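You operate a simulated robot arm through the tools that you are given. There is no shell and no other tool. Be economical: measure what you need, move in short steps, check, and stop when the job is done.

You are at the controls of a simulated robot arm. One attempt, no reset.

## Task
Take the blue toothbrush and leave it in the dark wash basket. Put the pink can in the grey tray. Open the cream pull-out, fetch the green tray from the floor of the pull-out and set it on the top of the roll cabinet, then shut the pull-out. Any order will do.

Only the result counts: the job must be done as asked and must still hold three seconds after the hand-in. Knocking over, shifting, dropping, spilling or breaking anything else fails it.

## Robot
A 7-joint arm with a fingered hand on a trunk, on a base that drives. Base frame: it is fixed to the floor where the robot stands at the start and does not move with it; the origin is under the middle of the robot, x ahead of it, y to its left, z up. Lengths are in cm, angles in rad, forces in N, time in s.
With the tool pointing down near the work surface it reaches from about 22 to 46 cm from the robot's upright axis, wherever it stands. Its first joint turns from -2.897 to 2.897 rad. Places, roughly: blue toothbrush (2x2x19 cm) [70, -10, 90]; cream pull-out [40, 90, 40]; dark wash basket [-100, -75, 75]; grey tray [-150, 100, 100]; pink can [50, 125, 75]; top of the roll cabinet [70, 270, 60]. Payload 4 kg.
The tool frame sits at the grasp point between the pads (the TCP): z along the fingers, y along the line on which they close. The tips reach 2.6 cm beyond it. Largest opening 14.8 cm; the body of the gripper starts 7.3 cm behind the TCP. The gripper is a hand of 3 fingers: y runs from the thumb to the fingers, the wrist lies at [0, 0, -23.9] in the tool frame, and closing takes about 1.5 s.
Orientation is that of the tool frame in the base frame, as a unit quaternion [w, x, y, z]. With the fingers straight down and closing along the base's y, the tool's x points along the base's -x, its y along +y and its z along -z.

## Interface
- The arm moves only by the tool jog_arm. Its argument "motion" is a list of rows, each an object of numbers (a shift or turn left out is 0, a gripper value left out holds the last): "dx", "dy", "dz": the shift along the tool's x, y, z in mm; "rx", "ry", "rz": the turn, a rotation vector about the tool's x, y, z in rad. In form: [{"dx": .., "dy": .., "dz": .., "rx": .., "ry": .., "rz": ..}, ...]. A call has 1 to 20 rows; each row shifts and turns the commanded pose from where the row before left it, along the tool's axes as they then stand. "hand" is the finger opening in mm, from 0 to 148, set as the call begins (left out, the last holds). Each row takes 0.2 s and may step no farther than 5 cm and 0.15 rad from the row before; otherwise, or with a gripper value out of range, the whole call is refused. Where a pose cannot be reached the arm comes as near as it can. A force on the tool above 40 N (or 10 N above the force at the start of the call, whichever is more), or a blocked arm, ends the call early, and 0.2 s more pass. Each finger travels about 7.2 cm/s and halts on what it meets, pressing with about 22 N; the grip force reading is that of the motor and also rises with nothing between the fingers. The clock runs only during rows and for 0.2 s after the last one: add rows that do not move to give the fingers time. It gives the time, the measured TCP pose, the force on the tool (base axes), the opening and the grip force at its end, in the units of the frame above (readings bear some noise), with the torque about the TCP (base axes, N m) and any sound that the robot's microphone picked up, and new pictures: "pictures" is both (left out), scene, wrist or none.
- Cameras (640 x 400 px; columns grow to the right, rows downward): "scene" is now at [-0.18, 16.01, 152.81]; the picture's right is [0.31, -0.95, 0.00], its down [-0.78, -0.25, -0.57] and it looks along [0.54, 0.17, -0.82] (base axes); focal length 276 px, centre (320, 200). "wrist" rides on the gripper at [6.8, -3.9, -9] in the tool frame; the picture's right is [0.50, 0.87, 0.00], its down [-0.66, 0.38, -0.65] and it looks along [-0.57, 0.33, 0.76] (tool axes); focal length 222 px, centre (320, 200). There is no depth. A picture from a camera that has moved, and an enlarged one, comes with that camera's place and axes in the base frame and with its lens. The place of the scene camera against the robot may be out by one fixed shift of up to 2.5 cm in any direction.
- slide_trunk(by): slides the trunk up (or, below 0, down) by that many cm; the arm and the scene camera ride with it, the base frame stays. It gives what a move gives, with no picture.
- drive_base(legs): drives the robot by 1 to 6 legs, each [ahead, left, turn to the left] in cm, cm and rad, along the robot's own axes; the way and the turn of a leg run together, so that a leg with both is an arc; at most 150 cm and 3.142 rad a leg. The arm and the cameras ride along, it lands a little off, and it stops where it bumps. It gives what a move gives, and a new picture of the scene camera.
- set_fingers(finger1, finger2, thumb_bend): sets how far each is bent, from 0 (flat) to 1 (curled in); at 0.3 the hand is open as for a grip, at 0.7 the pads meet at the TCP. One left out holds its place. A second passes; each finger stops where it meets its share of the squeeze, and holds until it gets a number again. A gripper value or a shape takes the hand back. It gives what a move gives, with no picture; readings hold the bend of each and the force on the fingers (four entries, about 0 where the hand has none), thumb and palm.
- set_grasp(shape): the hand has 3 fingers and takes this shape, open, in about a second: jaw (thumb against the fingers, like two jaws); tri (thumb and two fingers); tip (a fingertip pinch); poke (one finger out to press); point (the index stretched); flat (the hand flat); cup (the hand cupped); fist (a fist). The gripper value then closes the fingers along that shape, each until it touches; the sizes above hold for jaw. It gives what a move gives, with no picture.
- pan_tilt(pan, tilt): turns the head with the scene camera to pan (to the left, within 2.705 rad either way) and tilt (down, from -0.506 to 1.204), counted from straight ahead of the robot. It gives what a move gives, and a new picture of the scene camera.
- enlarge(camera, box): a new picture of the part [left, top, right, bottom] of that camera's present view, enlarged. The clock stands still meanwhile.
- close_job(): hands the job in; it is judged then, once.

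Go step by step. Nothing tells you exact positions but the pictures and the camera data: compare them with the known pose of the tool, close in by small moves and look again before you grip or let go. The budget is 165 turns and 260 pictures, counting those below and the enlarged ones. Unless the task says otherwise, let go and move clear before handing in.

The tools are called after "Request:" by a JSON object that holds its "method" and its "body". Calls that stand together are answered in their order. jog_arm: Moves the arm, as the interface text tells. Its arguments: {"type":"object","properties":{"motion":{"type":"array","items":{"type":"object","properties":{"dx":{"type":"number"},"dy":{"type":"number"},"dz":{"type":"number"},"rx":{"type":"number"},"ry":{"type":"number"},"rz":{"type":"number"}}}},"hand":{"type":"number"},"pictures":{"type":"string","enum":["both","scene","wrist","none"]}},"required":["motion"]} The other tools are called the same way: slide_trunk (by) slides the trunk up or down; set_grasp (shape) gives the hand a shape; set_fingers (finger1, finger2, thumb_bend) moves the fingers one by one; drive_base (legs) drives the base; pan_tilt (pan, tilt) turns the head that bears the scene camera; enlarge (camera, box) takes an enlarged picture of a part of a camera's view; close_job () hands the job in.

At the start:

```text
clock: 0.0
ee_pos: [11.91, 36.21, 102.96]
ee_rot: [0.0, 0.001, 1.0, 0.0]
wrist_force: [0.3, -0.4, 0.7]
moment: [0.0, 0.05, 0.0]
grip_width: 14.76
grip_force: 0.0
shape: jaw
bend: [0.3, 0.3, 0.3]
finger forces: [0.0, 0.0, 0.0, 0.1, 0.0, 0.1]
trunk travel left (down, up): [-50.0, 9.0]
robot x, y, heading: [-0.14, -0.07, 0.002]
head pan, tilt: [0.312, 0.967]
```

scene: 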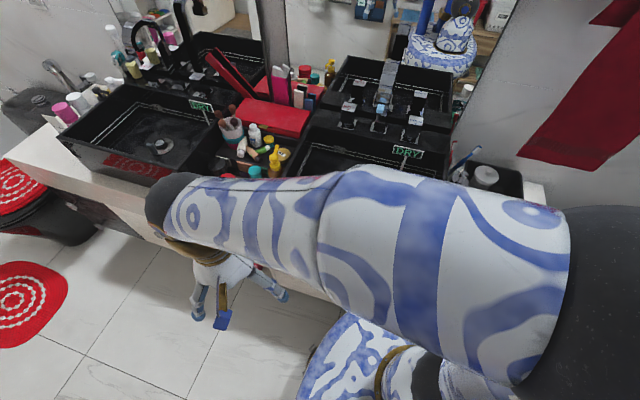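
wrist: 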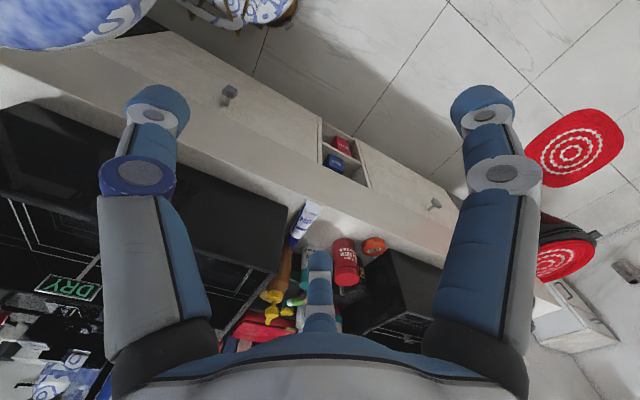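

The robot stands before a vanity with basins; a toothbrush seems to stand in a holder to the right. I'll look around with the head first.

Request:
{"method": "pan_tilt", "body": {"pan": -0.1, "tilt": 0.75}}

Request:
{"method": "pan_tilt", "body": {"pan": 1.1, "tilt": 0.75}}

Request:
{"method": "pan_tilt", "body": {"pan": 2.3, "tilt": 0.6}}

Request:
{"method": "pan_tilt", "body": {"pan": -2.4, "tilt": 0.6}}

```text
clock: 0.9
ee_pos: [11.89, 36.17, 102.92]
ee_rot: [0.0, 0.0, 1.0, 0.0]
wrist_force: [-0.2, 0.3, 0.3]
moment: [-0.03, 0.01, 0.01]
grip_width: 14.78
grip_force: 0.0
shape: jaw
bend: [0.3, 0.3, 0.3]
finger forces: [0.0, 0.0, 0.1, 0.1, 0.1, 0.1]
trunk travel left (down, up): [-50.0, 9.0]
robot x, y, heading: [0.1, -0.24, -0.003]
head pan, tilt: [-0.099, 0.75]
camera scene: at [1.24, 12.99, 154.48], right [-0.1, -1.0, 0.0], down [-0.68, 0.07, -0.73], along [0.73, -0.07, -0.68], focal length 276 px, centre (320, 200)
```

scene: 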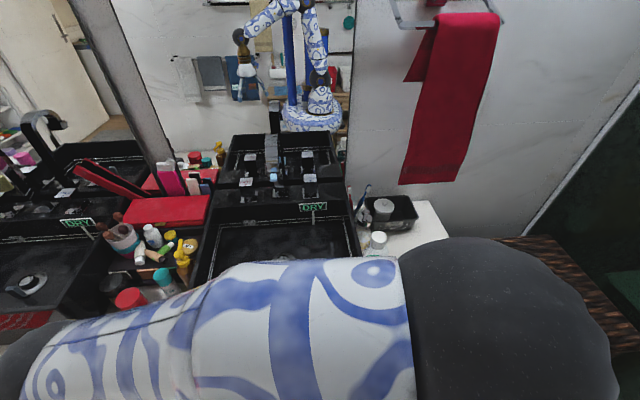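

```text
clock: 2.3
ee_pos: [11.89, 36.14, 103.03]
ee_rot: [0.0, 0.0, 1.0, 0.0]
wrist_force: [0.3, -0.4, 0.3]
moment: [0.0, -0.01, 0.02]
grip_width: 14.78
grip_force: 0.1
shape: jaw
bend: [0.3, 0.3, 0.3]
finger forces: [0.0, 0.0, 0.1, 0.0, 0.0, 0.1]
trunk travel left (down, up): [-50.0, 9.0]
robot x, y, heading: [0.19, -0.22, -0.001]
head pan, tilt: [1.1, 0.75]
camera scene: at [-3.24, 21.19, 154.48], right [0.89, -0.45, 0.0], down [-0.31, -0.61, -0.73], along [0.33, 0.65, -0.68], focal length 276 px, centre (320, 200)
```

scene: 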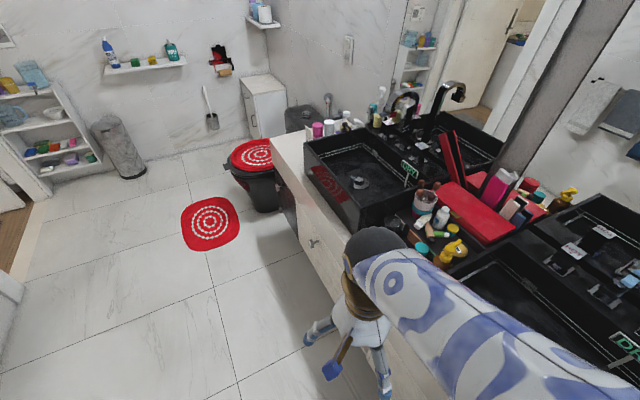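

```text
clock: 3.7
ee_pos: [11.93, 36.19, 103.06]
ee_rot: [-0.001, 0.0, 1.0, 0.0]
wrist_force: [0.4, -0.1, 0.8]
moment: [0.0, -0.01, -0.04]
grip_width: 14.8
grip_force: 0.1
shape: jaw
bend: [0.3, 0.3, 0.3]
finger forces: [0.0, 0.0, 0.0, 0.0, 0.0, 0.1]
trunk travel left (down, up): [-50.0, 9.0]
robot x, y, heading: [-0.18, -0.22, 0.0]
head pan, tilt: [2.3, 0.6]
camera scene: at [-12.89, 20.4, 155.77], right [0.75, 0.67, 0.0], down [0.38, -0.42, -0.82], along [-0.55, 0.62, -0.57], focal length 276 px, centre (320, 200)
```

scene: 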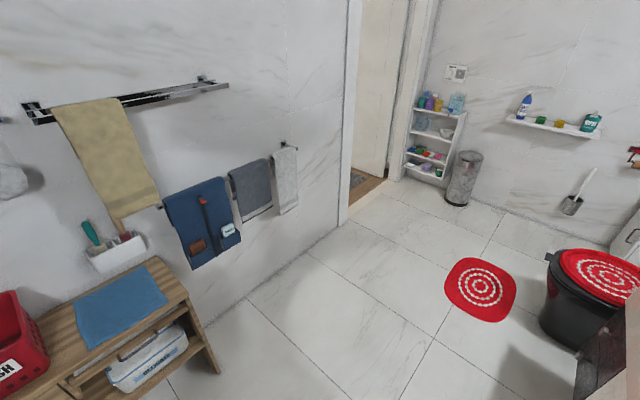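

```text
clock: 7.4
ee_pos: [11.88, 36.2, 103.04]
ee_rot: [0.0, -0.001, 1.0, 0.0]
wrist_force: [0.3, -0.9, 0.4]
moment: [-0.03, -0.04, 0.02]
grip_width: 14.78
grip_force: 0.1
shape: jaw
bend: [0.3, 0.3, 0.3]
finger forces: [0.0, 0.0, 0.0, 0.1, 0.0, 0.0]
trunk travel left (down, up): [-50.0, 9.0]
robot x, y, heading: [-0.12, -0.01, 0.001]
head pan, tilt: [-2.4, 0.6]
camera scene: at [-13.52, 7.83, 155.77], right [-0.68, 0.74, 0.0], down [0.42, 0.38, -0.83], along [-0.61, -0.56, -0.56], focal length 276 px, centre (320, 200)
```

scene: 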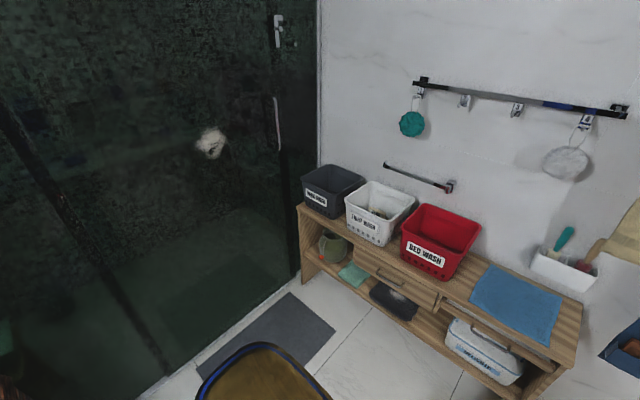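

Dark basket is on the wooden bench behind, roll cabinet beyond the toilet. Look for the grey tray near pan 2.6 and zoom on the pink can and toothbrush.

Request:
{"method": "pan_tilt", "body": {"pan": 2.65, "tilt": 0.5}}

Request:
{"method": "pan_tilt", "body": {"pan": 1.2, "tilt": 0.6}}

Request:
{"method": "enlarge", "body": {"camera": "scene", "box": [220, 60, 460, 210]}}

Request:
{"method": "pan_tilt", "body": {"pan": -0.3, "tilt": 0.6}}

Request:
{"method": "enlarge", "body": {"camera": "scene", "box": [220, 180, 380, 280]}}

```text
clock: 11.4
ee_pos: [11.98, 36.23, 102.94]
ee_rot: [0.0, 0.0, 1.0, 0.0]
wrist_force: [1.0, 0.6, 0.7]
moment: [-0.03, -0.03, -0.05]
grip_width: 14.79
grip_force: 0.2
shape: jaw
bend: [0.3, 0.3, 0.3]
finger forces: [0.1, 0.1, 0.1, 0.1, 0.1, 0.0]
trunk travel left (down, up): [-50.0, 9.0]
robot x, y, heading: [-0.23, -0.17, 0.002]
head pan, tilt: [2.649, 0.499]
camera scene: at [-15.02, 18.11, 156.68], right [0.47, 0.88, 0.0], down [0.42, -0.23, -0.88], along [-0.77, 0.41, -0.48], focal length 276 px, centre (320, 200)
```

scene: 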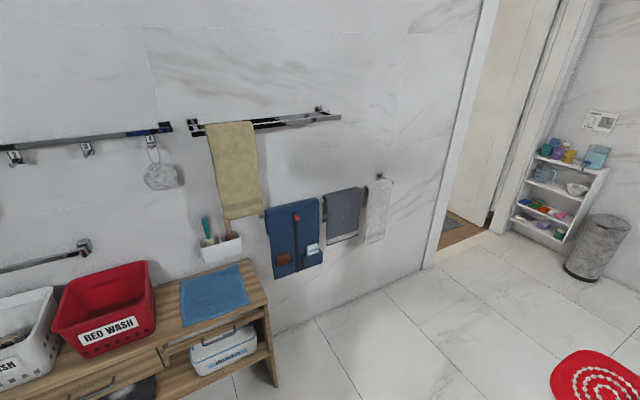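

```text
clock: 12.9
ee_pos: [11.96, 36.22, 103.01]
ee_rot: [0.0, 0.0, 1.0, 0.0]
wrist_force: [0.4, -0.3, 0.4]
moment: [0.01, -0.03, 0.02]
grip_width: 14.77
grip_force: 0.1
shape: jaw
bend: [0.3, 0.3, 0.3]
finger forces: [0.0, 0.0, 0.0, 0.1, 0.1, 0.1]
trunk travel left (down, up): [-50.0, 9.0]
robot x, y, heading: [-0.23, 0.0, -0.001]
head pan, tilt: [1.201, 0.6]
camera scene: at [-3.81, 22.05, 155.77], right [0.93, -0.36, 0.0], down [-0.2, -0.53, -0.83], along [0.3, 0.77, -0.56], focal length 276 px, centre (320, 200)
```

scene: 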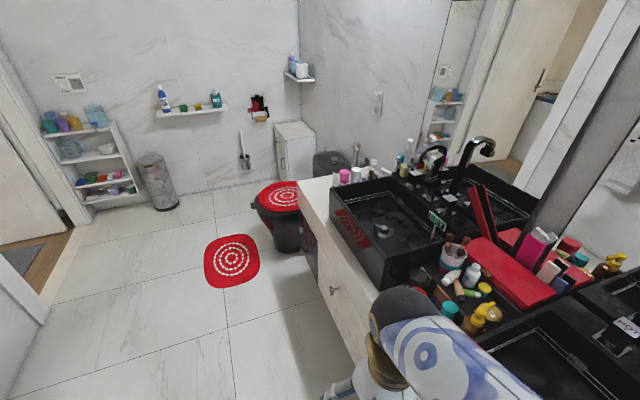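

```text
2.67 times, centred on (340, 135) of scene
camera zoom: at [-3.81, 22.05, 155.77], right [0.93, -0.36, 0.0], down [-0.2, -0.53, -0.83], along [0.3, 0.77, -0.56], focal length 737 px, centre (267, 373)
```

zoom: 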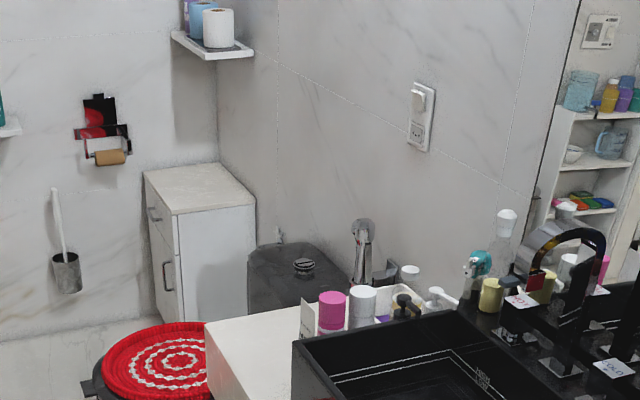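

```text
clock: 14.5
ee_pos: [11.91, 36.24, 103.03]
ee_rot: [0.001, 0.0, 1.0, 0.0]
wrist_force: [0.3, 0.6, -0.1]
moment: [0.04, 0.03, 0.02]
grip_width: 14.8
grip_force: 0.1
shape: jaw
bend: [0.3, 0.3, 0.3]
finger forces: [0.0, 0.0, 0.1, 0.0, 0.2, 0.0]
trunk travel left (down, up): [-50.0, 9.0]
robot x, y, heading: [0.08, 0.07, -0.0]
head pan, tilt: [-0.3, 0.6]
camera scene: at [1.44, 11.2, 155.77], right [-0.3, -0.96, 0.0], down [-0.54, 0.17, -0.83], along [0.79, -0.24, -0.56], focal length 276 px, centre (320, 200)
```

scene: 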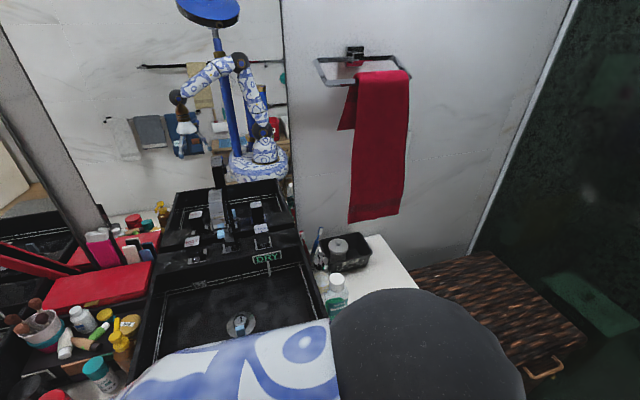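

```text
4.00 times, centred on (300, 230) of scene
camera zoom: at [1.44, 11.2, 155.77], right [-0.3, -0.96, 0.0], down [-0.54, 0.17, -0.83], along [0.79, -0.24, -0.56], focal length 1105 px, centre (400, 80)
```

zoom: 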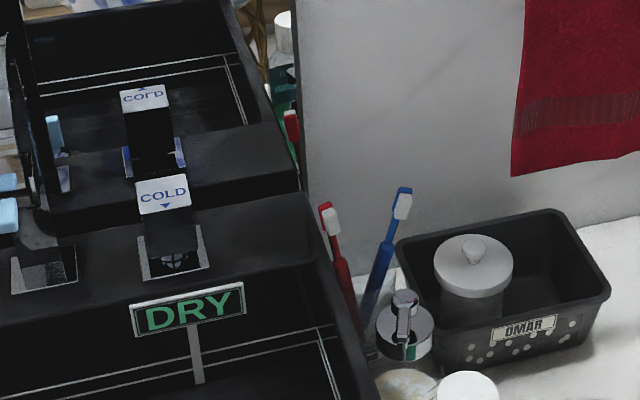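

I need to find the grey tray; zooming into the back wall.

Request:
{"method": "pan_tilt", "body": {"pan": 2.6, "tilt": 0.55}}

Request:
{"method": "enlarge", "body": {"camera": "scene", "box": [150, 80, 390, 230]}}

Request:
{"method": "enlarge", "body": {"camera": "scene", "box": [160, 190, 320, 290]}}

Request:
{"method": "enlarge", "body": {"camera": "scene", "box": [480, 80, 640, 230]}}

```text
clock: 17.1
ee_pos: [11.87, 36.23, 102.91]
ee_rot: [0.0, 0.0, 1.0, 0.0]
wrist_force: [0.3, -0.7, 0.1]
moment: [0.03, 0.02, -0.01]
grip_width: 14.8
grip_force: 0.1
shape: jaw
bend: [0.3, 0.3, 0.3]
finger forces: [0.1, 0.0, 0.0, 0.0, 0.0, 0.0]
trunk travel left (down, up): [-50.0, 9.0]
robot x, y, heading: [0.18, -0.05, -0.002]
head pan, tilt: [2.601, 0.55]
camera scene: at [-14.7, 18.44, 156.22], right [0.52, 0.86, 0.0], down [0.45, -0.27, -0.85], along [-0.73, 0.44, -0.52], focal length 276 px, centre (320, 200)
```

scene: 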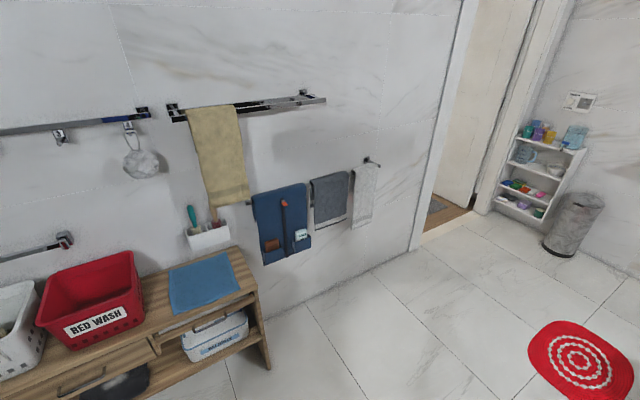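

```text
2.67 times, centred on (270, 155) of scene
camera zoom: at [-14.7, 18.44, 156.22], right [0.52, 0.86, 0.0], down [0.45, -0.27, -0.85], along [-0.73, 0.44, -0.52], focal length 737 px, centre (453, 320)
```

zoom: 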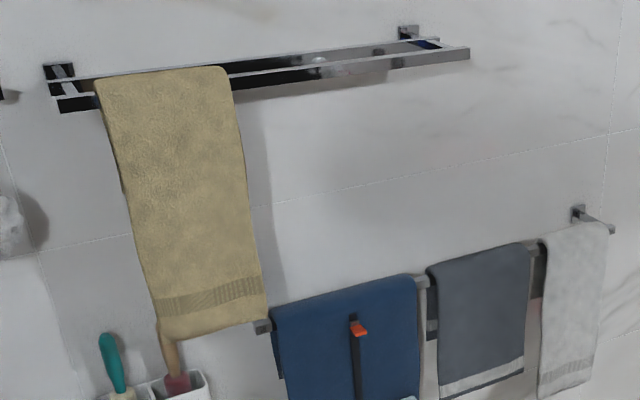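

```text
4.00 times, centred on (240, 240) of scene
camera zoom: at [-14.7, 18.44, 156.22], right [0.52, 0.86, 0.0], down [0.45, -0.27, -0.85], along [-0.73, 0.44, -0.52], focal length 1105 px, centre (640, 40)
```

zoom: 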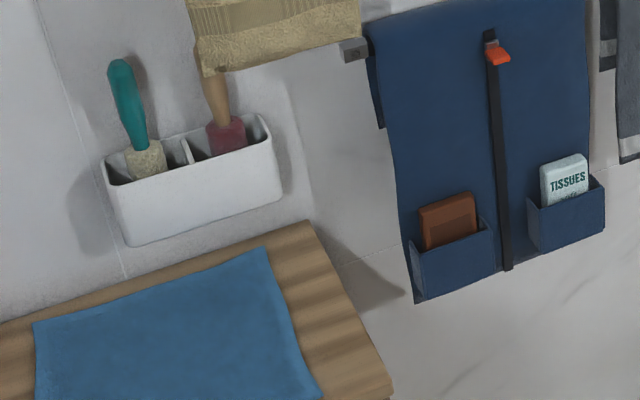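

```text
2.67 times, centred on (560, 155) of scene
camera zoom: at [-14.7, 18.44, 156.22], right [0.52, 0.86, 0.0], down [0.45, -0.27, -0.85], along [-0.73, 0.44, -0.52], focal length 737 px, centre (-320, 320)
```

zoom: 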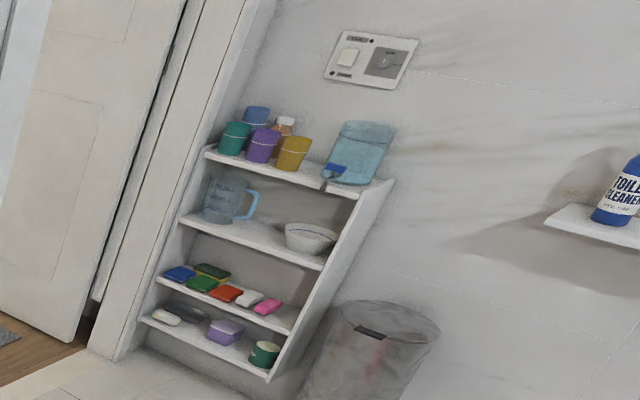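

Request:
{"method": "enlarge", "body": {"camera": "scene", "box": [240, 85, 340, 125]}}

Request:
{"method": "enlarge", "body": {"camera": "scene", "box": [300, 150, 390, 240]}}

```text
6.40 times, centred on (290, 105) of scene
camera zoom: at [-14.7, 18.44, 156.22], right [0.52, 0.86, 0.0], down [0.45, -0.27, -0.85], along [-0.73, 0.44, -0.52], focal length 1768 px, centre (512, 808)
```

zoom: 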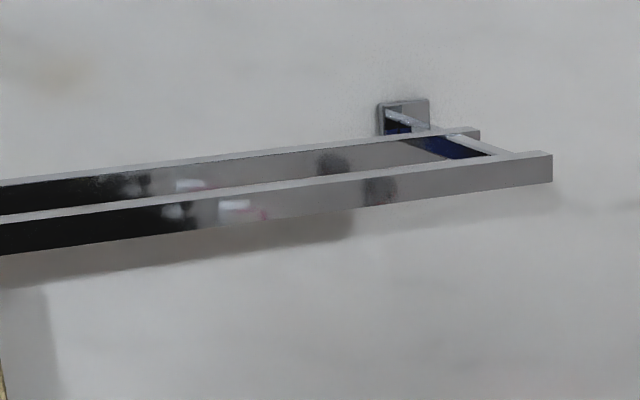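

```text
4.44 times, centred on (345, 195) of scene
camera zoom: at [-14.7, 18.44, 156.22], right [0.52, 0.86, 0.0], down [0.45, -0.27, -0.85], along [-0.73, 0.44, -0.52], focal length 1228 px, centre (209, 222)
```

zoom: 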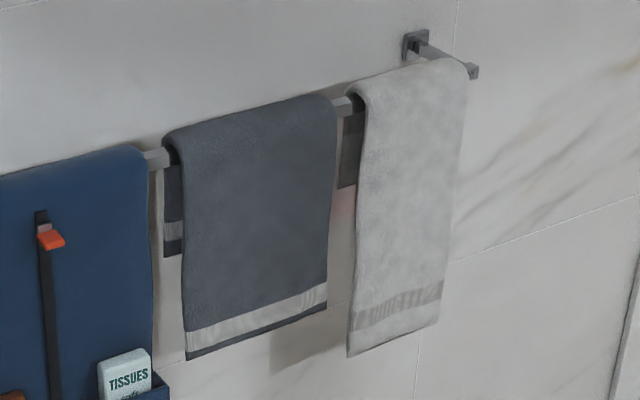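

Request:
{"method": "pan_tilt", "body": {"pan": 2.3, "tilt": -0.1}}

Request:
{"method": "pan_tilt", "body": {"pan": 2.5, "tilt": 1.1}}

Request:
{"method": "pan_tilt", "body": {"pan": -2.7, "tilt": 1.0}}

Request:
{"method": "pan_tilt", "body": {"pan": -1.3, "tilt": 0.7}}

```text
clock: 18.1
ee_pos: [12.0, 36.19, 102.97]
ee_rot: [-0.001, 0.0, 1.0, 0.0]
wrist_force: [-0.5, -0.5, -0.1]
moment: [0.02, 0.0, 0.01]
grip_width: 14.77
grip_force: 0.1
shape: jaw
bend: [0.3, 0.3, 0.3]
finger forces: [0.1, 0.0, 0.0, 0.0, 0.0, 0.0]
trunk travel left (down, up): [-50.0, 9.0]
robot x, y, heading: [-0.15, 0.07, -0.0]
head pan, tilt: [2.3, -0.099]
camera scene: at [-12.81, 20.3, 162.16], right [0.75, 0.67, 0.0], down [-0.07, 0.07, -1.0], along [-0.66, 0.74, 0.1], focal length 276 px, centre (320, 200)
```

scene: 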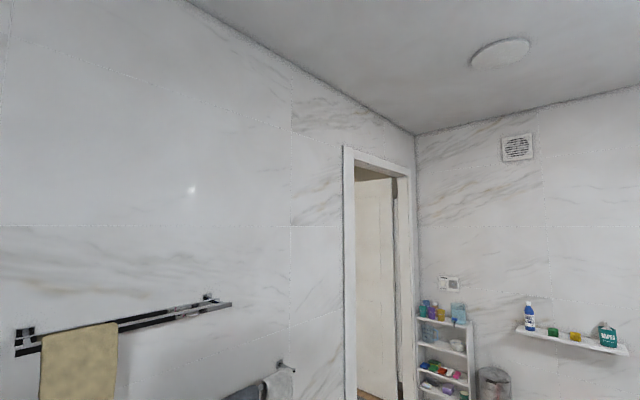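

```text
clock: 19.5
ee_pos: [11.96, 36.12, 103.0]
ee_rot: [0.0, 0.0, 1.0, 0.0]
wrist_force: [0.6, 0.2, -0.1]
moment: [0.03, -0.02, 0.01]
grip_width: 14.81
grip_force: 0.0
shape: jaw
bend: [0.3, 0.3, 0.3]
finger forces: [0.1, 0.0, 0.1, 0.0, 0.1, 0.0]
trunk travel left (down, up): [-50.0, 9.0]
robot x, y, heading: [0.21, -0.1, -0.001]
head pan, tilt: [2.499, 1.1]
camera scene: at [-12.06, 17.59, 151.91], right [0.6, 0.8, 0.0], down [0.71, -0.53, -0.45], along [-0.36, 0.27, -0.89], focal length 276 px, centre (320, 200)
```

scene: 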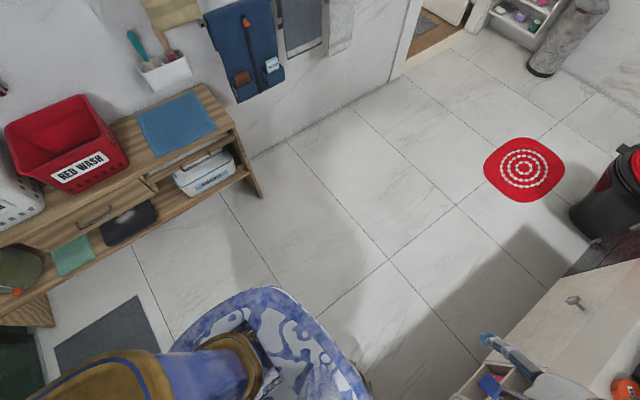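

```text
clock: 23.6
ee_pos: [11.89, 36.22, 103.0]
ee_rot: [0.0, 0.0, 1.0, -0.001]
wrist_force: [-0.4, -0.6, -0.4]
moment: [0.01, 0.0, -0.03]
grip_width: 14.77
grip_force: 0.0
shape: jaw
bend: [0.3, 0.3, 0.3]
finger forces: [0.1, 0.1, 0.0, 0.0, 0.0, 0.1]
trunk travel left (down, up): [-50.0, 9.0]
robot x, y, heading: [0.07, 0.06, 0.001]
head pan, tilt: [-2.7, 1.0]
camera scene: at [-13.3, 10.83, 152.57], right [-0.43, 0.9, 0.0], down [0.76, 0.36, -0.54], along [-0.49, -0.23, -0.84], focal length 276 px, centre (320, 200)
```

scene: 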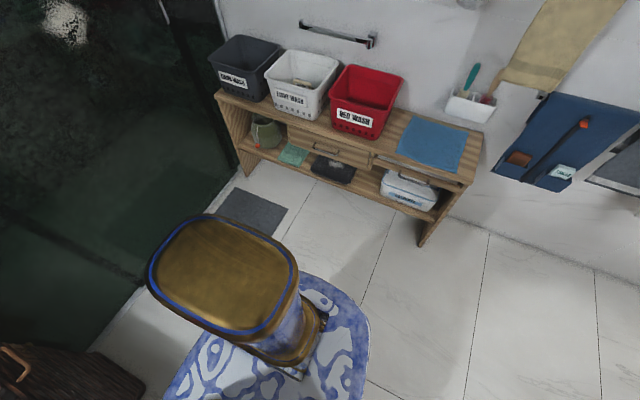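

```text
clock: 25.1
ee_pos: [11.86, 36.22, 103.03]
ee_rot: [0.001, 0.0, 1.0, 0.001]
wrist_force: [0.2, -0.3, 0.0]
moment: [0.01, 0.0, 0.03]
grip_width: 14.78
grip_force: 0.0
shape: jaw
bend: [0.3, 0.3, 0.3]
finger forces: [0.0, 0.1, 0.0, 0.0, 0.0, 0.0]
trunk travel left (down, up): [-50.0, 9.0]
robot x, y, heading: [-0.12, -0.27, -0.004]
head pan, tilt: [-1.3, 0.7]
camera scene: at [-4.74, 5.62, 154.91], right [-0.96, -0.27, 0.0], down [-0.17, 0.62, -0.76], along [0.2, -0.74, -0.64], focal length 276 px, centre (320, 200)
```

scene: 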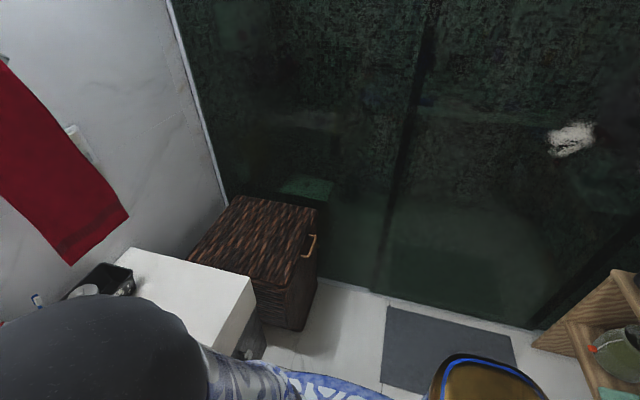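

The grey tray may be in the adjoining room, through the door. Check in the mirror.

Request:
{"method": "pan_tilt", "body": {"pan": 0.9, "tilt": 0.4}}

Request:
{"method": "enlarge", "body": {"camera": "scene", "box": [340, 20, 640, 200]}}

```text
clock: 27.2
ee_pos: [11.98, 36.12, 103.04]
ee_rot: [-0.001, 0.001, 1.0, 0.0]
wrist_force: [0.8, 0.7, 0.5]
moment: [0.0, -0.01, 0.01]
grip_width: 14.79
grip_force: 0.1
shape: jaw
bend: [0.3, 0.3, 0.3]
finger forces: [0.0, 0.1, 0.0, 0.0, 0.0, 0.1]
trunk travel left (down, up): [-50.0, 9.0]
robot x, y, heading: [0.05, 0.05, 0.0]
head pan, tilt: [0.901, 0.4]
camera scene: at [-1.25, 21.06, 157.59], right [0.78, -0.62, 0.0], down [-0.24, -0.3, -0.92], along [0.57, 0.72, -0.39], focal length 276 px, centre (320, 200)
```

scene: 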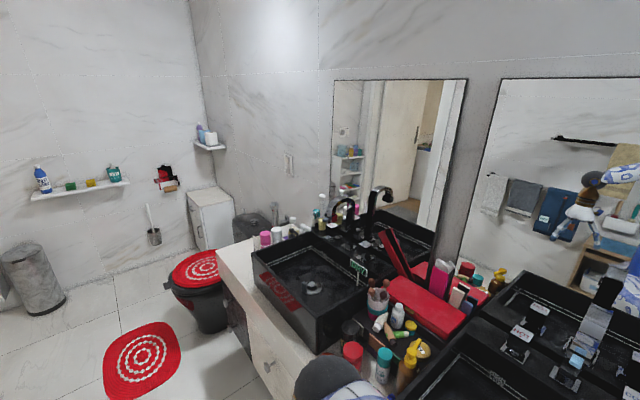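

```text
2.13 times, centred on (490, 110) of scene
camera zoom: at [-1.25, 21.06, 157.59], right [0.78, -0.62, 0.0], down [-0.24, -0.3, -0.92], along [0.57, 0.72, -0.39], focal length 589 px, centre (-43, 392)
```

zoom: 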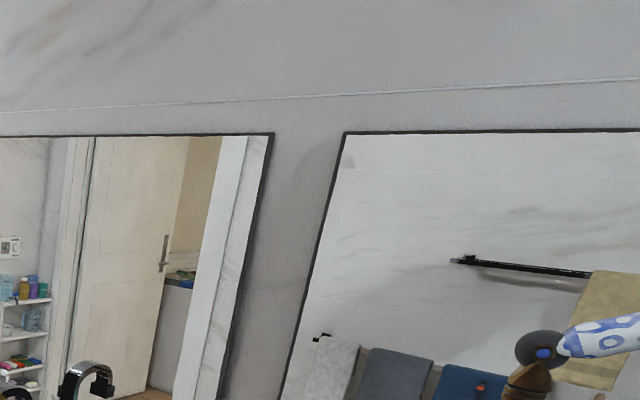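

The adjoining room behind the door has a counter at about the tray's place, so that is where the grey tray must be. First the toothbrush: I bring the hand out over the counter at height and pitch it forward.

Request:
{"method": "jog_arm", "body": {"motion": [{"dx": -28, "dy": -36, "dz": -12}, {"dx": -28, "dy": -36, "dz": -12}, {"dx": -28, "dy": -36, "dz": -12}, {"dx": -28, "dy": -36, "dz": -12}, {"dx": -28, "dy": -36, "dz": -12}, {"dx": -28, "dy": -36, "dz": -12}, {"dx": -28, "dy": -36, "dz": -12}, {"dx": -28, "dy": -36, "dz": -12}, {"dx": -28, "dy": -36, "dz": -12}, {"dx": -28, "dy": -36, "dz": -12}, {"ry": -0.14}, {"ry": -0.14}, {"ry": -0.14}, {"ry": -0.14}, {"ry": -0.14}, {"ry": -0.1}], "pictures": "both"}}

```text
clock: 30.6
ee_pos: [39.88, 0.09, 115.01]
ee_rot: [0.391, 0.0, 0.92, 0.0]
wrist_force: [-0.4, 1.0, -0.8]
moment: [-0.01, 0.0, -0.01]
grip_width: 14.78
grip_force: 0.1
shape: jaw
bend: [0.3, 0.3, 0.3]
finger forces: [0.0, 0.0, 0.0, 0.1, 0.0, 0.1]
trunk travel left (down, up): [-50.0, 9.0]
robot x, y, heading: [0.05, -0.13, 0.002]
head pan, tilt: [0.901, 0.4]
camera scene: at [-1.27, 21.05, 157.59], right [0.78, -0.62, 0.0], down [-0.24, -0.3, -0.92], along [0.57, 0.72, -0.39], focal length 276 px, centre (320, 200)
camera wrist: at [28.72, -3.75, 116.51], right [-0.35, 0.87, -0.36], down [-0.01, 0.38, 0.93], along [0.94, 0.33, -0.12], focal length 222 px, centre (320, 200)
```

scene: 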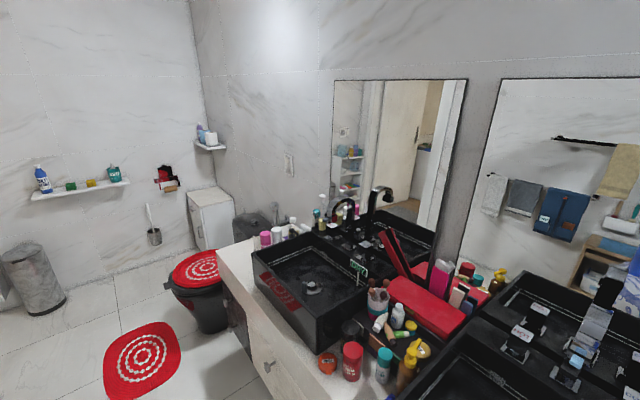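
wrist: 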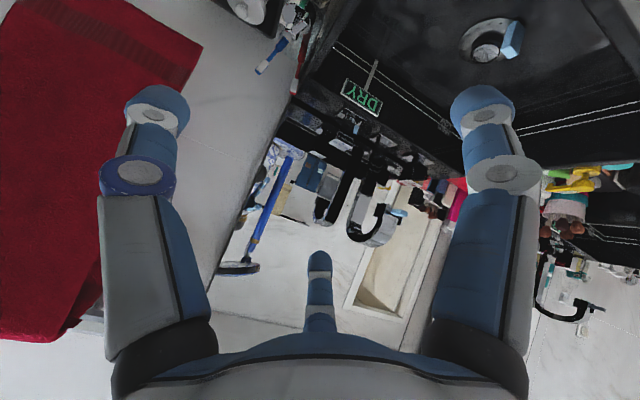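

Request:
{"method": "jog_arm", "body": {"motion": [{"dx": -6, "dy": -18, "dz": 40}, {"dx": -6, "dy": -18, "dz": 40}, {"dx": -6, "dy": -18, "dz": 40}, {"dx": -6, "dy": -18, "dz": 40}], "hand": 60, "pictures": "wrist"}}

Request:
{"method": "pan_tilt", "body": {"pan": -0.3, "tilt": 0.7}}

```text
clock: 31.6
ee_pos: [53.06, -6.93, 105.76]
ee_rot: [0.391, 0.0, 0.92, -0.002]
wrist_force: [0.8, -1.3, -0.1]
moment: [0.02, -0.04, 0.05]
grip_width: 6.02
grip_force: 0.1
shape: jaw
bend: [0.77, 0.77, 0.7]
finger forces: [0.0, 0.0, 0.0, 0.0, 0.0, 0.0]
trunk travel left (down, up): [-50.0, 9.0]
robot x, y, heading: [-0.35, 0.17, 0.001]
head pan, tilt: [0.901, 0.4]
camera wrist: at [41.89, -10.81, 107.11], right [-0.35, 0.87, -0.36], down [-0.01, 0.38, 0.92], along [0.94, 0.33, -0.12], focal length 222 px, centre (320, 200)
```

wrist: 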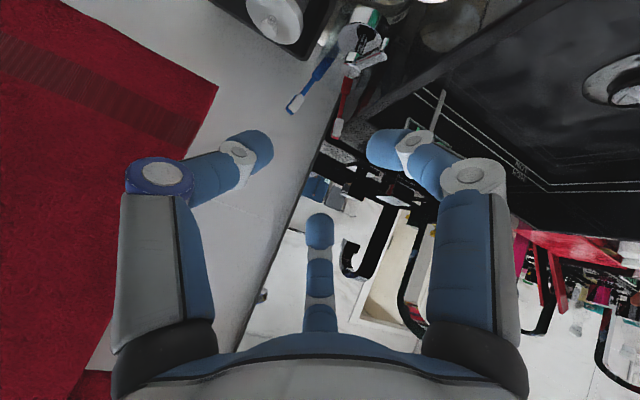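

```text
clock: 33.0
ee_pos: [52.93, -6.98, 105.65]
ee_rot: [0.39, 0.001, 0.921, -0.001]
wrist_force: [0.1, 0.5, 0.2]
moment: [-0.03, 0.03, -0.01]
grip_width: 6.02
grip_force: 0.0
shape: jaw
bend: [0.77, 0.77, 0.7]
finger forces: [0.1, 0.1, 0.0, 0.0, 0.0, 0.0]
trunk travel left (down, up): [-50.0, 9.0]
robot x, y, heading: [-0.04, -0.31, 0.006]
head pan, tilt: [-0.3, 0.7]
camera scene: at [1.12, 11.28, 154.91], right [-0.3, -0.96, 0.0], down [-0.62, 0.19, -0.77], along [0.73, -0.23, -0.64], focal length 276 px, centre (320, 200)
```

scene: 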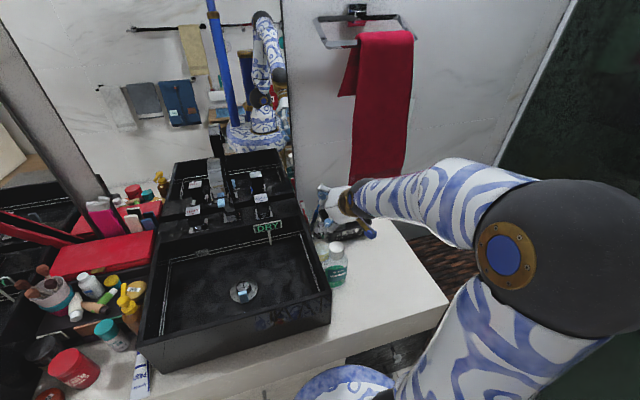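

Brush head tip is at about (70, -9, 94.4), red one beside it toward +y. I approach with a narrower opening.

Request:
{"method": "jog_arm", "body": {"motion": [{"dy": -5, "dz": 40}, {"dy": -5, "dz": 40}, {"dy": -5, "dz": 40}, {"dy": -5, "dz": 30}], "hand": 42, "pictures": "wrist"}}

Request:
{"method": "enlarge", "body": {"camera": "wrist", "box": [240, 60, 440, 220]}}

Request:
{"method": "enlarge", "body": {"camera": "scene", "box": [290, 160, 400, 260]}}

```text
clock: 34.0
ee_pos: [64.05, -9.08, 95.4]
ee_rot: [0.391, 0.001, 0.92, 0.0]
wrist_force: [0.2, 0.7, 1.7]
moment: [0.08, 0.07, 0.01]
grip_width: 4.17
grip_force: 0.1
shape: jaw
bend: [0.77, 0.76, 0.7]
finger forces: [2.4, 0.1, 0.1, 0.0, 0.0, 0.0]
trunk travel left (down, up): [-50.0, 9.0]
robot x, y, heading: [0.15, -0.02, -0.002]
head pan, tilt: [-0.3, 0.7]
camera wrist: at [52.83, -12.98, 96.8], right [-0.35, 0.87, -0.36], down [-0.01, 0.38, 0.93], along [0.94, 0.33, -0.12], focal length 222 px, centre (320, 200)
```

wrist: 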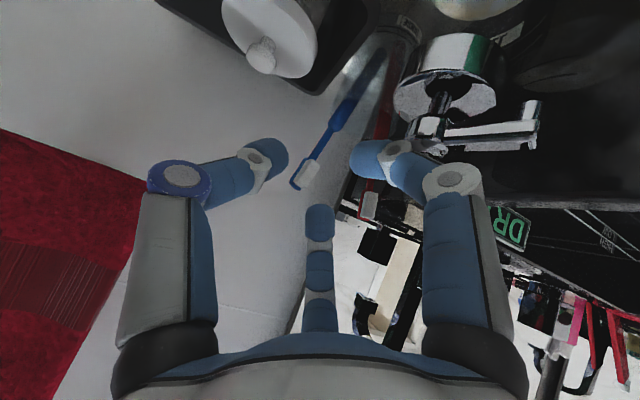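

```text
2.50 times, centred on (340, 140) of wrist
camera zoom: at [52.83, -12.98, 96.8], right [-0.35, 0.87, -0.36], down [-0.01, 0.38, 0.93], along [0.94, 0.33, -0.12], focal length 555 px, centre (270, 350)
```

zoom: 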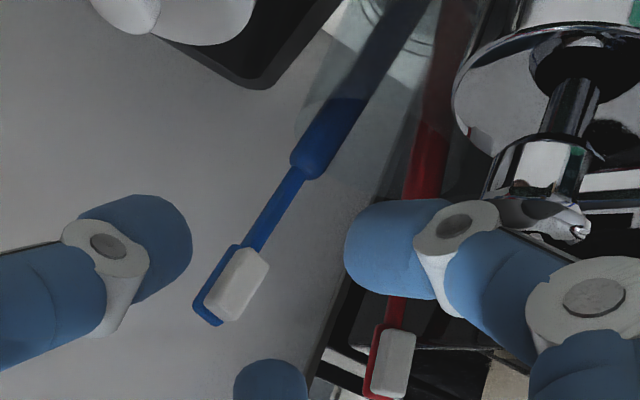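

```text
4.00 times, centred on (345, 210) of scene
camera zoom: at [1.1, 11.26, 154.92], right [-0.3, -0.96, 0.0], down [-0.62, 0.19, -0.76], along [0.73, -0.23, -0.64], focal length 1105 px, centre (220, 160)
```

zoom: 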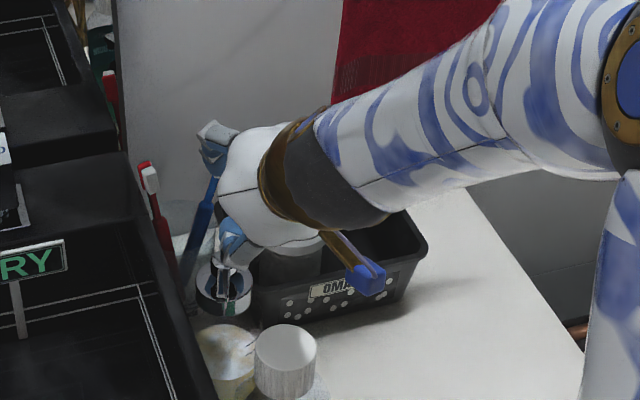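

Finger 1 seems to brush something near the pump. I back off and roll the hand half a turn so that the single thumb goes on the crowded +y side and the camera rides on top.

Request:
{"method": "jog_arm", "body": {"motion": [{"dz": -40}, {"dz": -40}, {"dz": -30}], "pictures": "none"}}

Request:
{"method": "jog_arm", "body": {"motion": [{"rz": 0.15}, {"rz": 0.15}, {"rz": 0.15}, {"rz": 0.15}, {"rz": 0.15}, {"rz": 0.15}, {"rz": 0.15}, {"rz": 0.15}, {"rz": 0.15}, {"rz": 0.15}], "pictures": "wrist"}}

```text
clock: 34.8
ee_pos: [56.21, -9.08, 102.73]
ee_rot: [0.39, 0.0, 0.921, 0.0]
wrist_force: [-0.7, 0.3, -0.2]
moment: [-0.02, 0.05, -0.05]
grip_width: 4.19
grip_force: 0.0
shape: jaw
bend: [0.76, 0.76, 0.7]
finger forces: [0.0, 0.1, 0.0, 0.0, 0.0, 0.0]
trunk travel left (down, up): [-50.0, 9.0]
robot x, y, heading: [0.16, 0.07, -0.003]
head pan, tilt: [-0.3, 0.7]
```

```text
clock: 37.0
ee_pos: [55.96, -8.95, 102.76]
ee_rot: [0.285, 0.628, 0.674, 0.266]
wrist_force: [0.8, -0.2, 0.6]
moment: [0.04, 0.01, 0.03]
grip_width: 4.22
grip_force: 0.0
shape: jaw
bend: [0.76, 0.76, 0.7]
finger forces: [0.1, 0.0, 0.1, 0.0, 0.0, 0.0]
trunk travel left (down, up): [-50.0, 9.0]
robot x, y, heading: [-0.14, 0.23, -0.005]
head pan, tilt: [-0.3, 0.7]
camera wrist: at [46.35, -2.55, 105.93], right [0.58, 0.56, 0.59], down [-0.17, -0.63, 0.76], along [0.8, -0.54, -0.27], focal length 222 px, centre (320, 200)
```

wrist: 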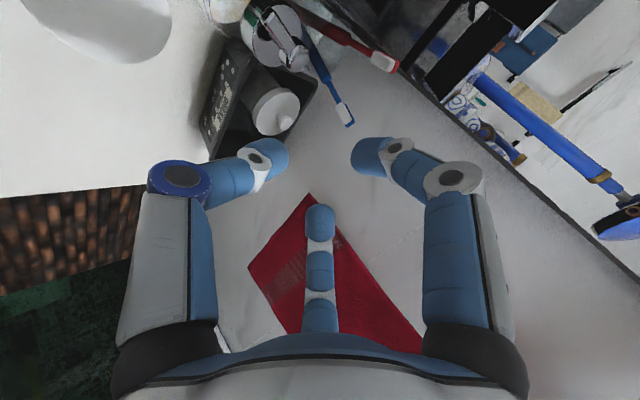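

Request:
{"method": "jog_arm", "body": {"motion": [{"rz": 0.15}, {"rz": 0.15}, {"rz": 0.15}, {"rz": 0.15}, {"rz": 0.15}, {"rz": 0.15}, {"rz": 0.15}, {"rz": 0.15}, {"rz": 0.15}, {"rz": 0.15}, {"rz": 0.14}], "pictures": "wrist"}}

Request:
{"method": "enlarge", "body": {"camera": "scene", "box": [290, 160, 400, 260]}}

```text
clock: 39.4
ee_pos: [55.89, -8.98, 102.65]
ee_rot: [0.0, 0.921, 0.001, 0.389]
wrist_force: [-0.4, 1.6, -0.6]
moment: [0.0, 0.02, 0.01]
grip_width: 4.19
grip_force: 0.1
shape: jaw
bend: [0.76, 0.76, 0.7]
finger forces: [0.0, 0.0, 0.0, 0.0, 0.1, 0.1]
trunk travel left (down, up): [-50.0, 9.0]
robot x, y, heading: [0.14, 0.21, -0.0]
head pan, tilt: [-0.3, 0.7]
camera wrist: at [54.08, -5.04, 113.89], right [0.35, -0.87, 0.36], down [-0.93, -0.38, -0.01], along [0.15, -0.33, -0.93], focal length 222 px, centre (320, 200)
```

wrist: 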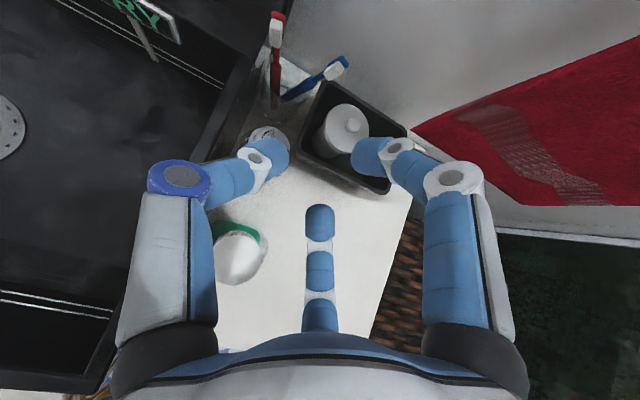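

```text
4.00 times, centred on (345, 210) of scene
camera zoom: at [1.12, 11.28, 154.91], right [-0.3, -0.96, 0.0], down [-0.62, 0.19, -0.76], along [0.73, -0.23, -0.64], focal length 1105 px, centre (220, 160)
```

zoom: 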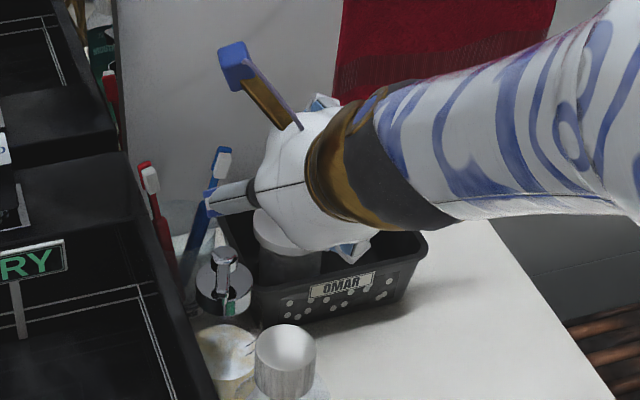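

Request:
{"method": "jog_arm", "body": {"motion": [{"dx": 5, "dy": -2, "dz": 40}, {"dx": 5, "dy": -2, "dz": 40}, {"dx": 5, "dy": -2, "dz": 40}], "hand": 50, "pictures": "wrist"}}

Request:
{"method": "enlarge", "body": {"camera": "scene", "box": [290, 160, 400, 260]}}

```text
clock: 40.2
ee_pos: [65.58, -8.77, 95.2]
ee_rot: [0.001, 0.921, 0.002, 0.39]
wrist_force: [0.2, 0.5, 0.6]
moment: [-0.02, 0.01, -0.01]
grip_width: 5.0
grip_force: 0.0
shape: jaw
bend: [0.77, 0.77, 0.7]
finger forces: [0.1, 0.1, 0.1, 0.0, 0.0, 0.0]
trunk travel left (down, up): [-50.0, 9.0]
robot x, y, heading: [0.09, 0.06, 0.004]
head pan, tilt: [-0.3, 0.7]
camera wrist: at [63.69, -4.86, 106.37], right [0.35, -0.86, 0.36], down [-0.92, -0.38, -0.01], along [0.15, -0.33, -0.93], focal length 222 px, centre (320, 200)
```

wrist: 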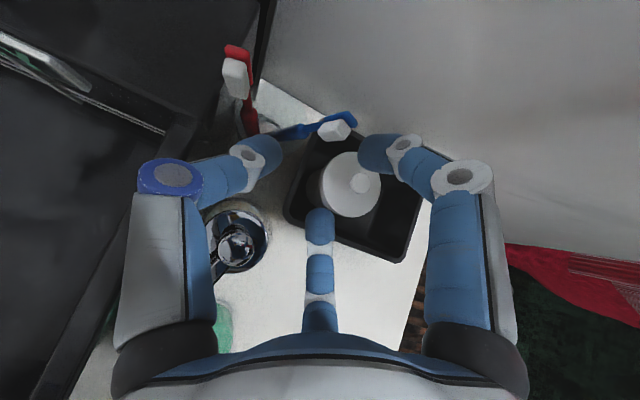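

```text
4.00 times, centred on (345, 210) of scene
camera zoom: at [1.15, 11.28, 154.91], right [-0.3, -0.96, 0.0], down [-0.62, 0.19, -0.76], along [0.73, -0.23, -0.64], focal length 1105 px, centre (220, 160)
```

zoom: 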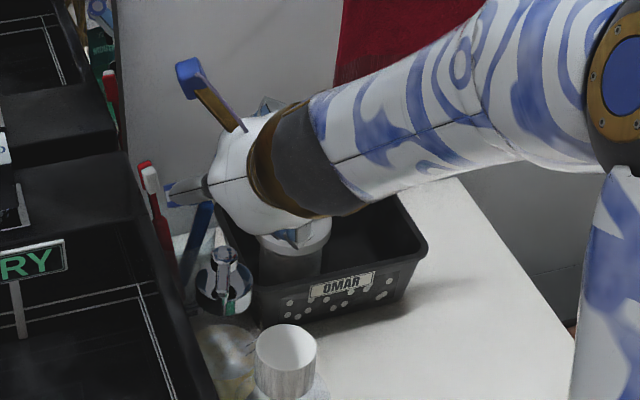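

Request:
{"method": "jog_arm", "body": {"motion": [{}, {"dx": 7, "dy": -2, "dz": 30}, {"dx": 6, "dy": -2, "dz": 30}], "hand": 36, "pictures": "wrist"}}

Request:
{"method": "enlarge", "body": {"camera": "wrist", "box": [220, 100, 420, 220]}}

```text
clock: 41.0
ee_pos: [70.93, -8.22, 92.22]
ee_rot: [0.001, 0.921, 0.001, 0.389]
wrist_force: [0.5, -0.5, -0.4]
moment: [0.0, 0.01, 0.04]
grip_width: 3.63
grip_force: 0.0
shape: jaw
bend: [0.76, 0.76, 0.7]
finger forces: [0.0, 0.1, 0.0, 0.1, 0.0, 0.1]
trunk travel left (down, up): [-50.0, 9.0]
robot x, y, heading: [0.12, 0.19, -0.0]
head pan, tilt: [-0.3, 0.7]
camera wrist: at [69.05, -4.23, 103.43], right [0.35, -0.86, 0.36], down [-0.92, -0.38, -0.01], along [0.15, -0.33, -0.93], focal length 222 px, centre (320, 200)
```

wrist: 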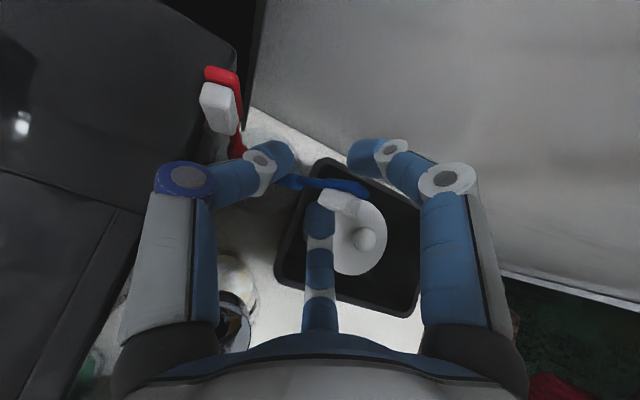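

```text
3.20 times, centred on (320, 160) of wrist
camera zoom: at [69.05, -4.23, 103.43], right [0.35, -0.86, 0.36], down [-0.92, -0.38, -0.01], along [0.15, -0.33, -0.93], focal length 711 px, centre (320, 328)
```

zoom: 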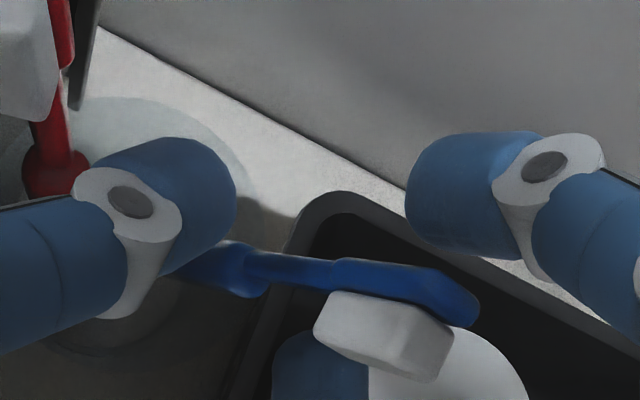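

The neck of the brush lies between thumb and fingers; close.

Request:
{"method": "jog_arm", "body": {"motion": [{}, {}, {}, {}, {}], "hand": 0, "pictures": "wrist"}}

```text
clock: 42.2
ee_pos: [70.86, -8.13, 92.35]
ee_rot: [0.0, 0.921, 0.002, 0.389]
wrist_force: [-0.5, 0.5, -0.4]
moment: [0.02, 0.01, 0.0]
grip_width: 0.97
grip_force: 21.7
shape: jaw
bend: [0.73, 0.73, 0.69]
finger forces: [16.1, 17.2, 0.1, 0.0, 18.4, 0.1]
trunk travel left (down, up): [-50.0, 9.0]
robot x, y, heading: [0.02, -0.08, -0.004]
head pan, tilt: [-0.3, 0.7]
camera wrist: at [69.01, -4.22, 103.47], right [0.35, -0.86, 0.36], down [-0.92, -0.38, -0.01], along [0.15, -0.33, -0.93], focal length 222 px, centre (320, 200)
```

wrist: 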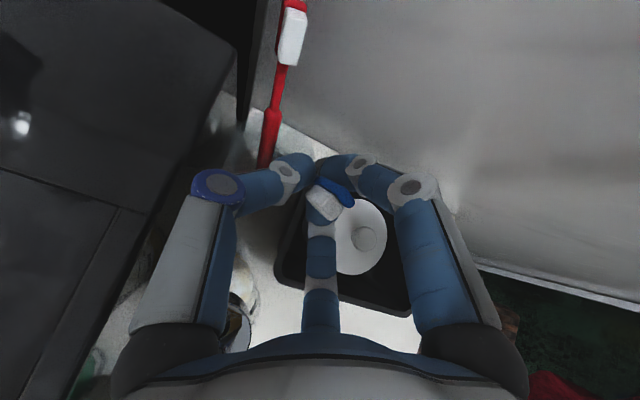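

Request:
{"method": "jog_arm", "body": {"motion": [{"dx": 21.5, "dy": 5.7, "dz": -20.9}, {"dx": 21.5, "dy": 5.7, "dz": -20.9}, {"dx": 21.5, "dy": 5.7, "dz": -20.9}, {"dx": 21.5, "dy": 5.7, "dz": -20.9}, {"dx": 21.5, "dy": 5.7, "dz": -20.9}, {"dx": 21.5, "dy": 5.7, "dz": -20.9}, {"dx": 21.5, "dy": 0, "dz": -20.9}], "pictures": "both"}}

```text
clock: 43.8
ee_pos: [70.84, -11.51, 113.35]
ee_rot: [0.001, 0.921, 0.001, 0.389]
wrist_force: [-0.1, 0.6, -0.5]
moment: [-0.01, 0.0, -0.01]
grip_width: 0.94
grip_force: 22.3
shape: jaw
bend: [0.73, 0.73, 0.69]
finger forces: [16.1, 17.0, 0.1, 0.1, 18.3, 0.0]
trunk travel left (down, up): [-50.0, 9.0]
robot x, y, heading: [-0.07, 0.24, -0.003]
head pan, tilt: [-0.3, 0.7]
camera scene: at [1.13, 11.27, 154.91], right [-0.3, -0.96, 0.0], down [-0.62, 0.19, -0.76], along [0.73, -0.23, -0.64], focal length 276 px, centre (320, 200)
camera wrist: at [69.03, -7.54, 124.55], right [0.35, -0.86, 0.36], down [-0.92, -0.38, -0.01], along [0.15, -0.33, -0.93], focal length 222 px, centre (320, 200)
```

scene: 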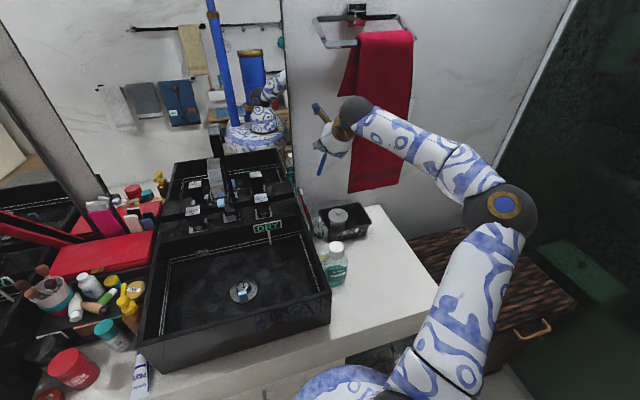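
wrist: 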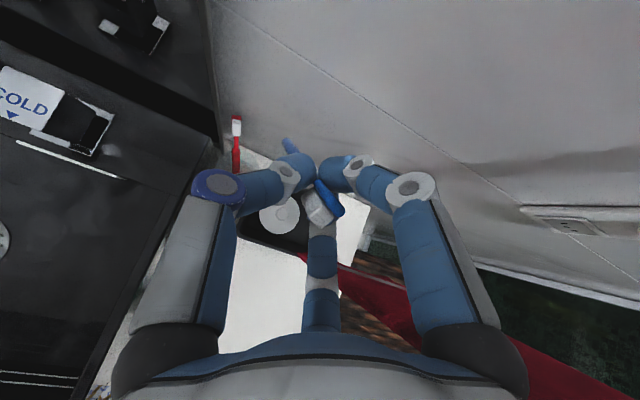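

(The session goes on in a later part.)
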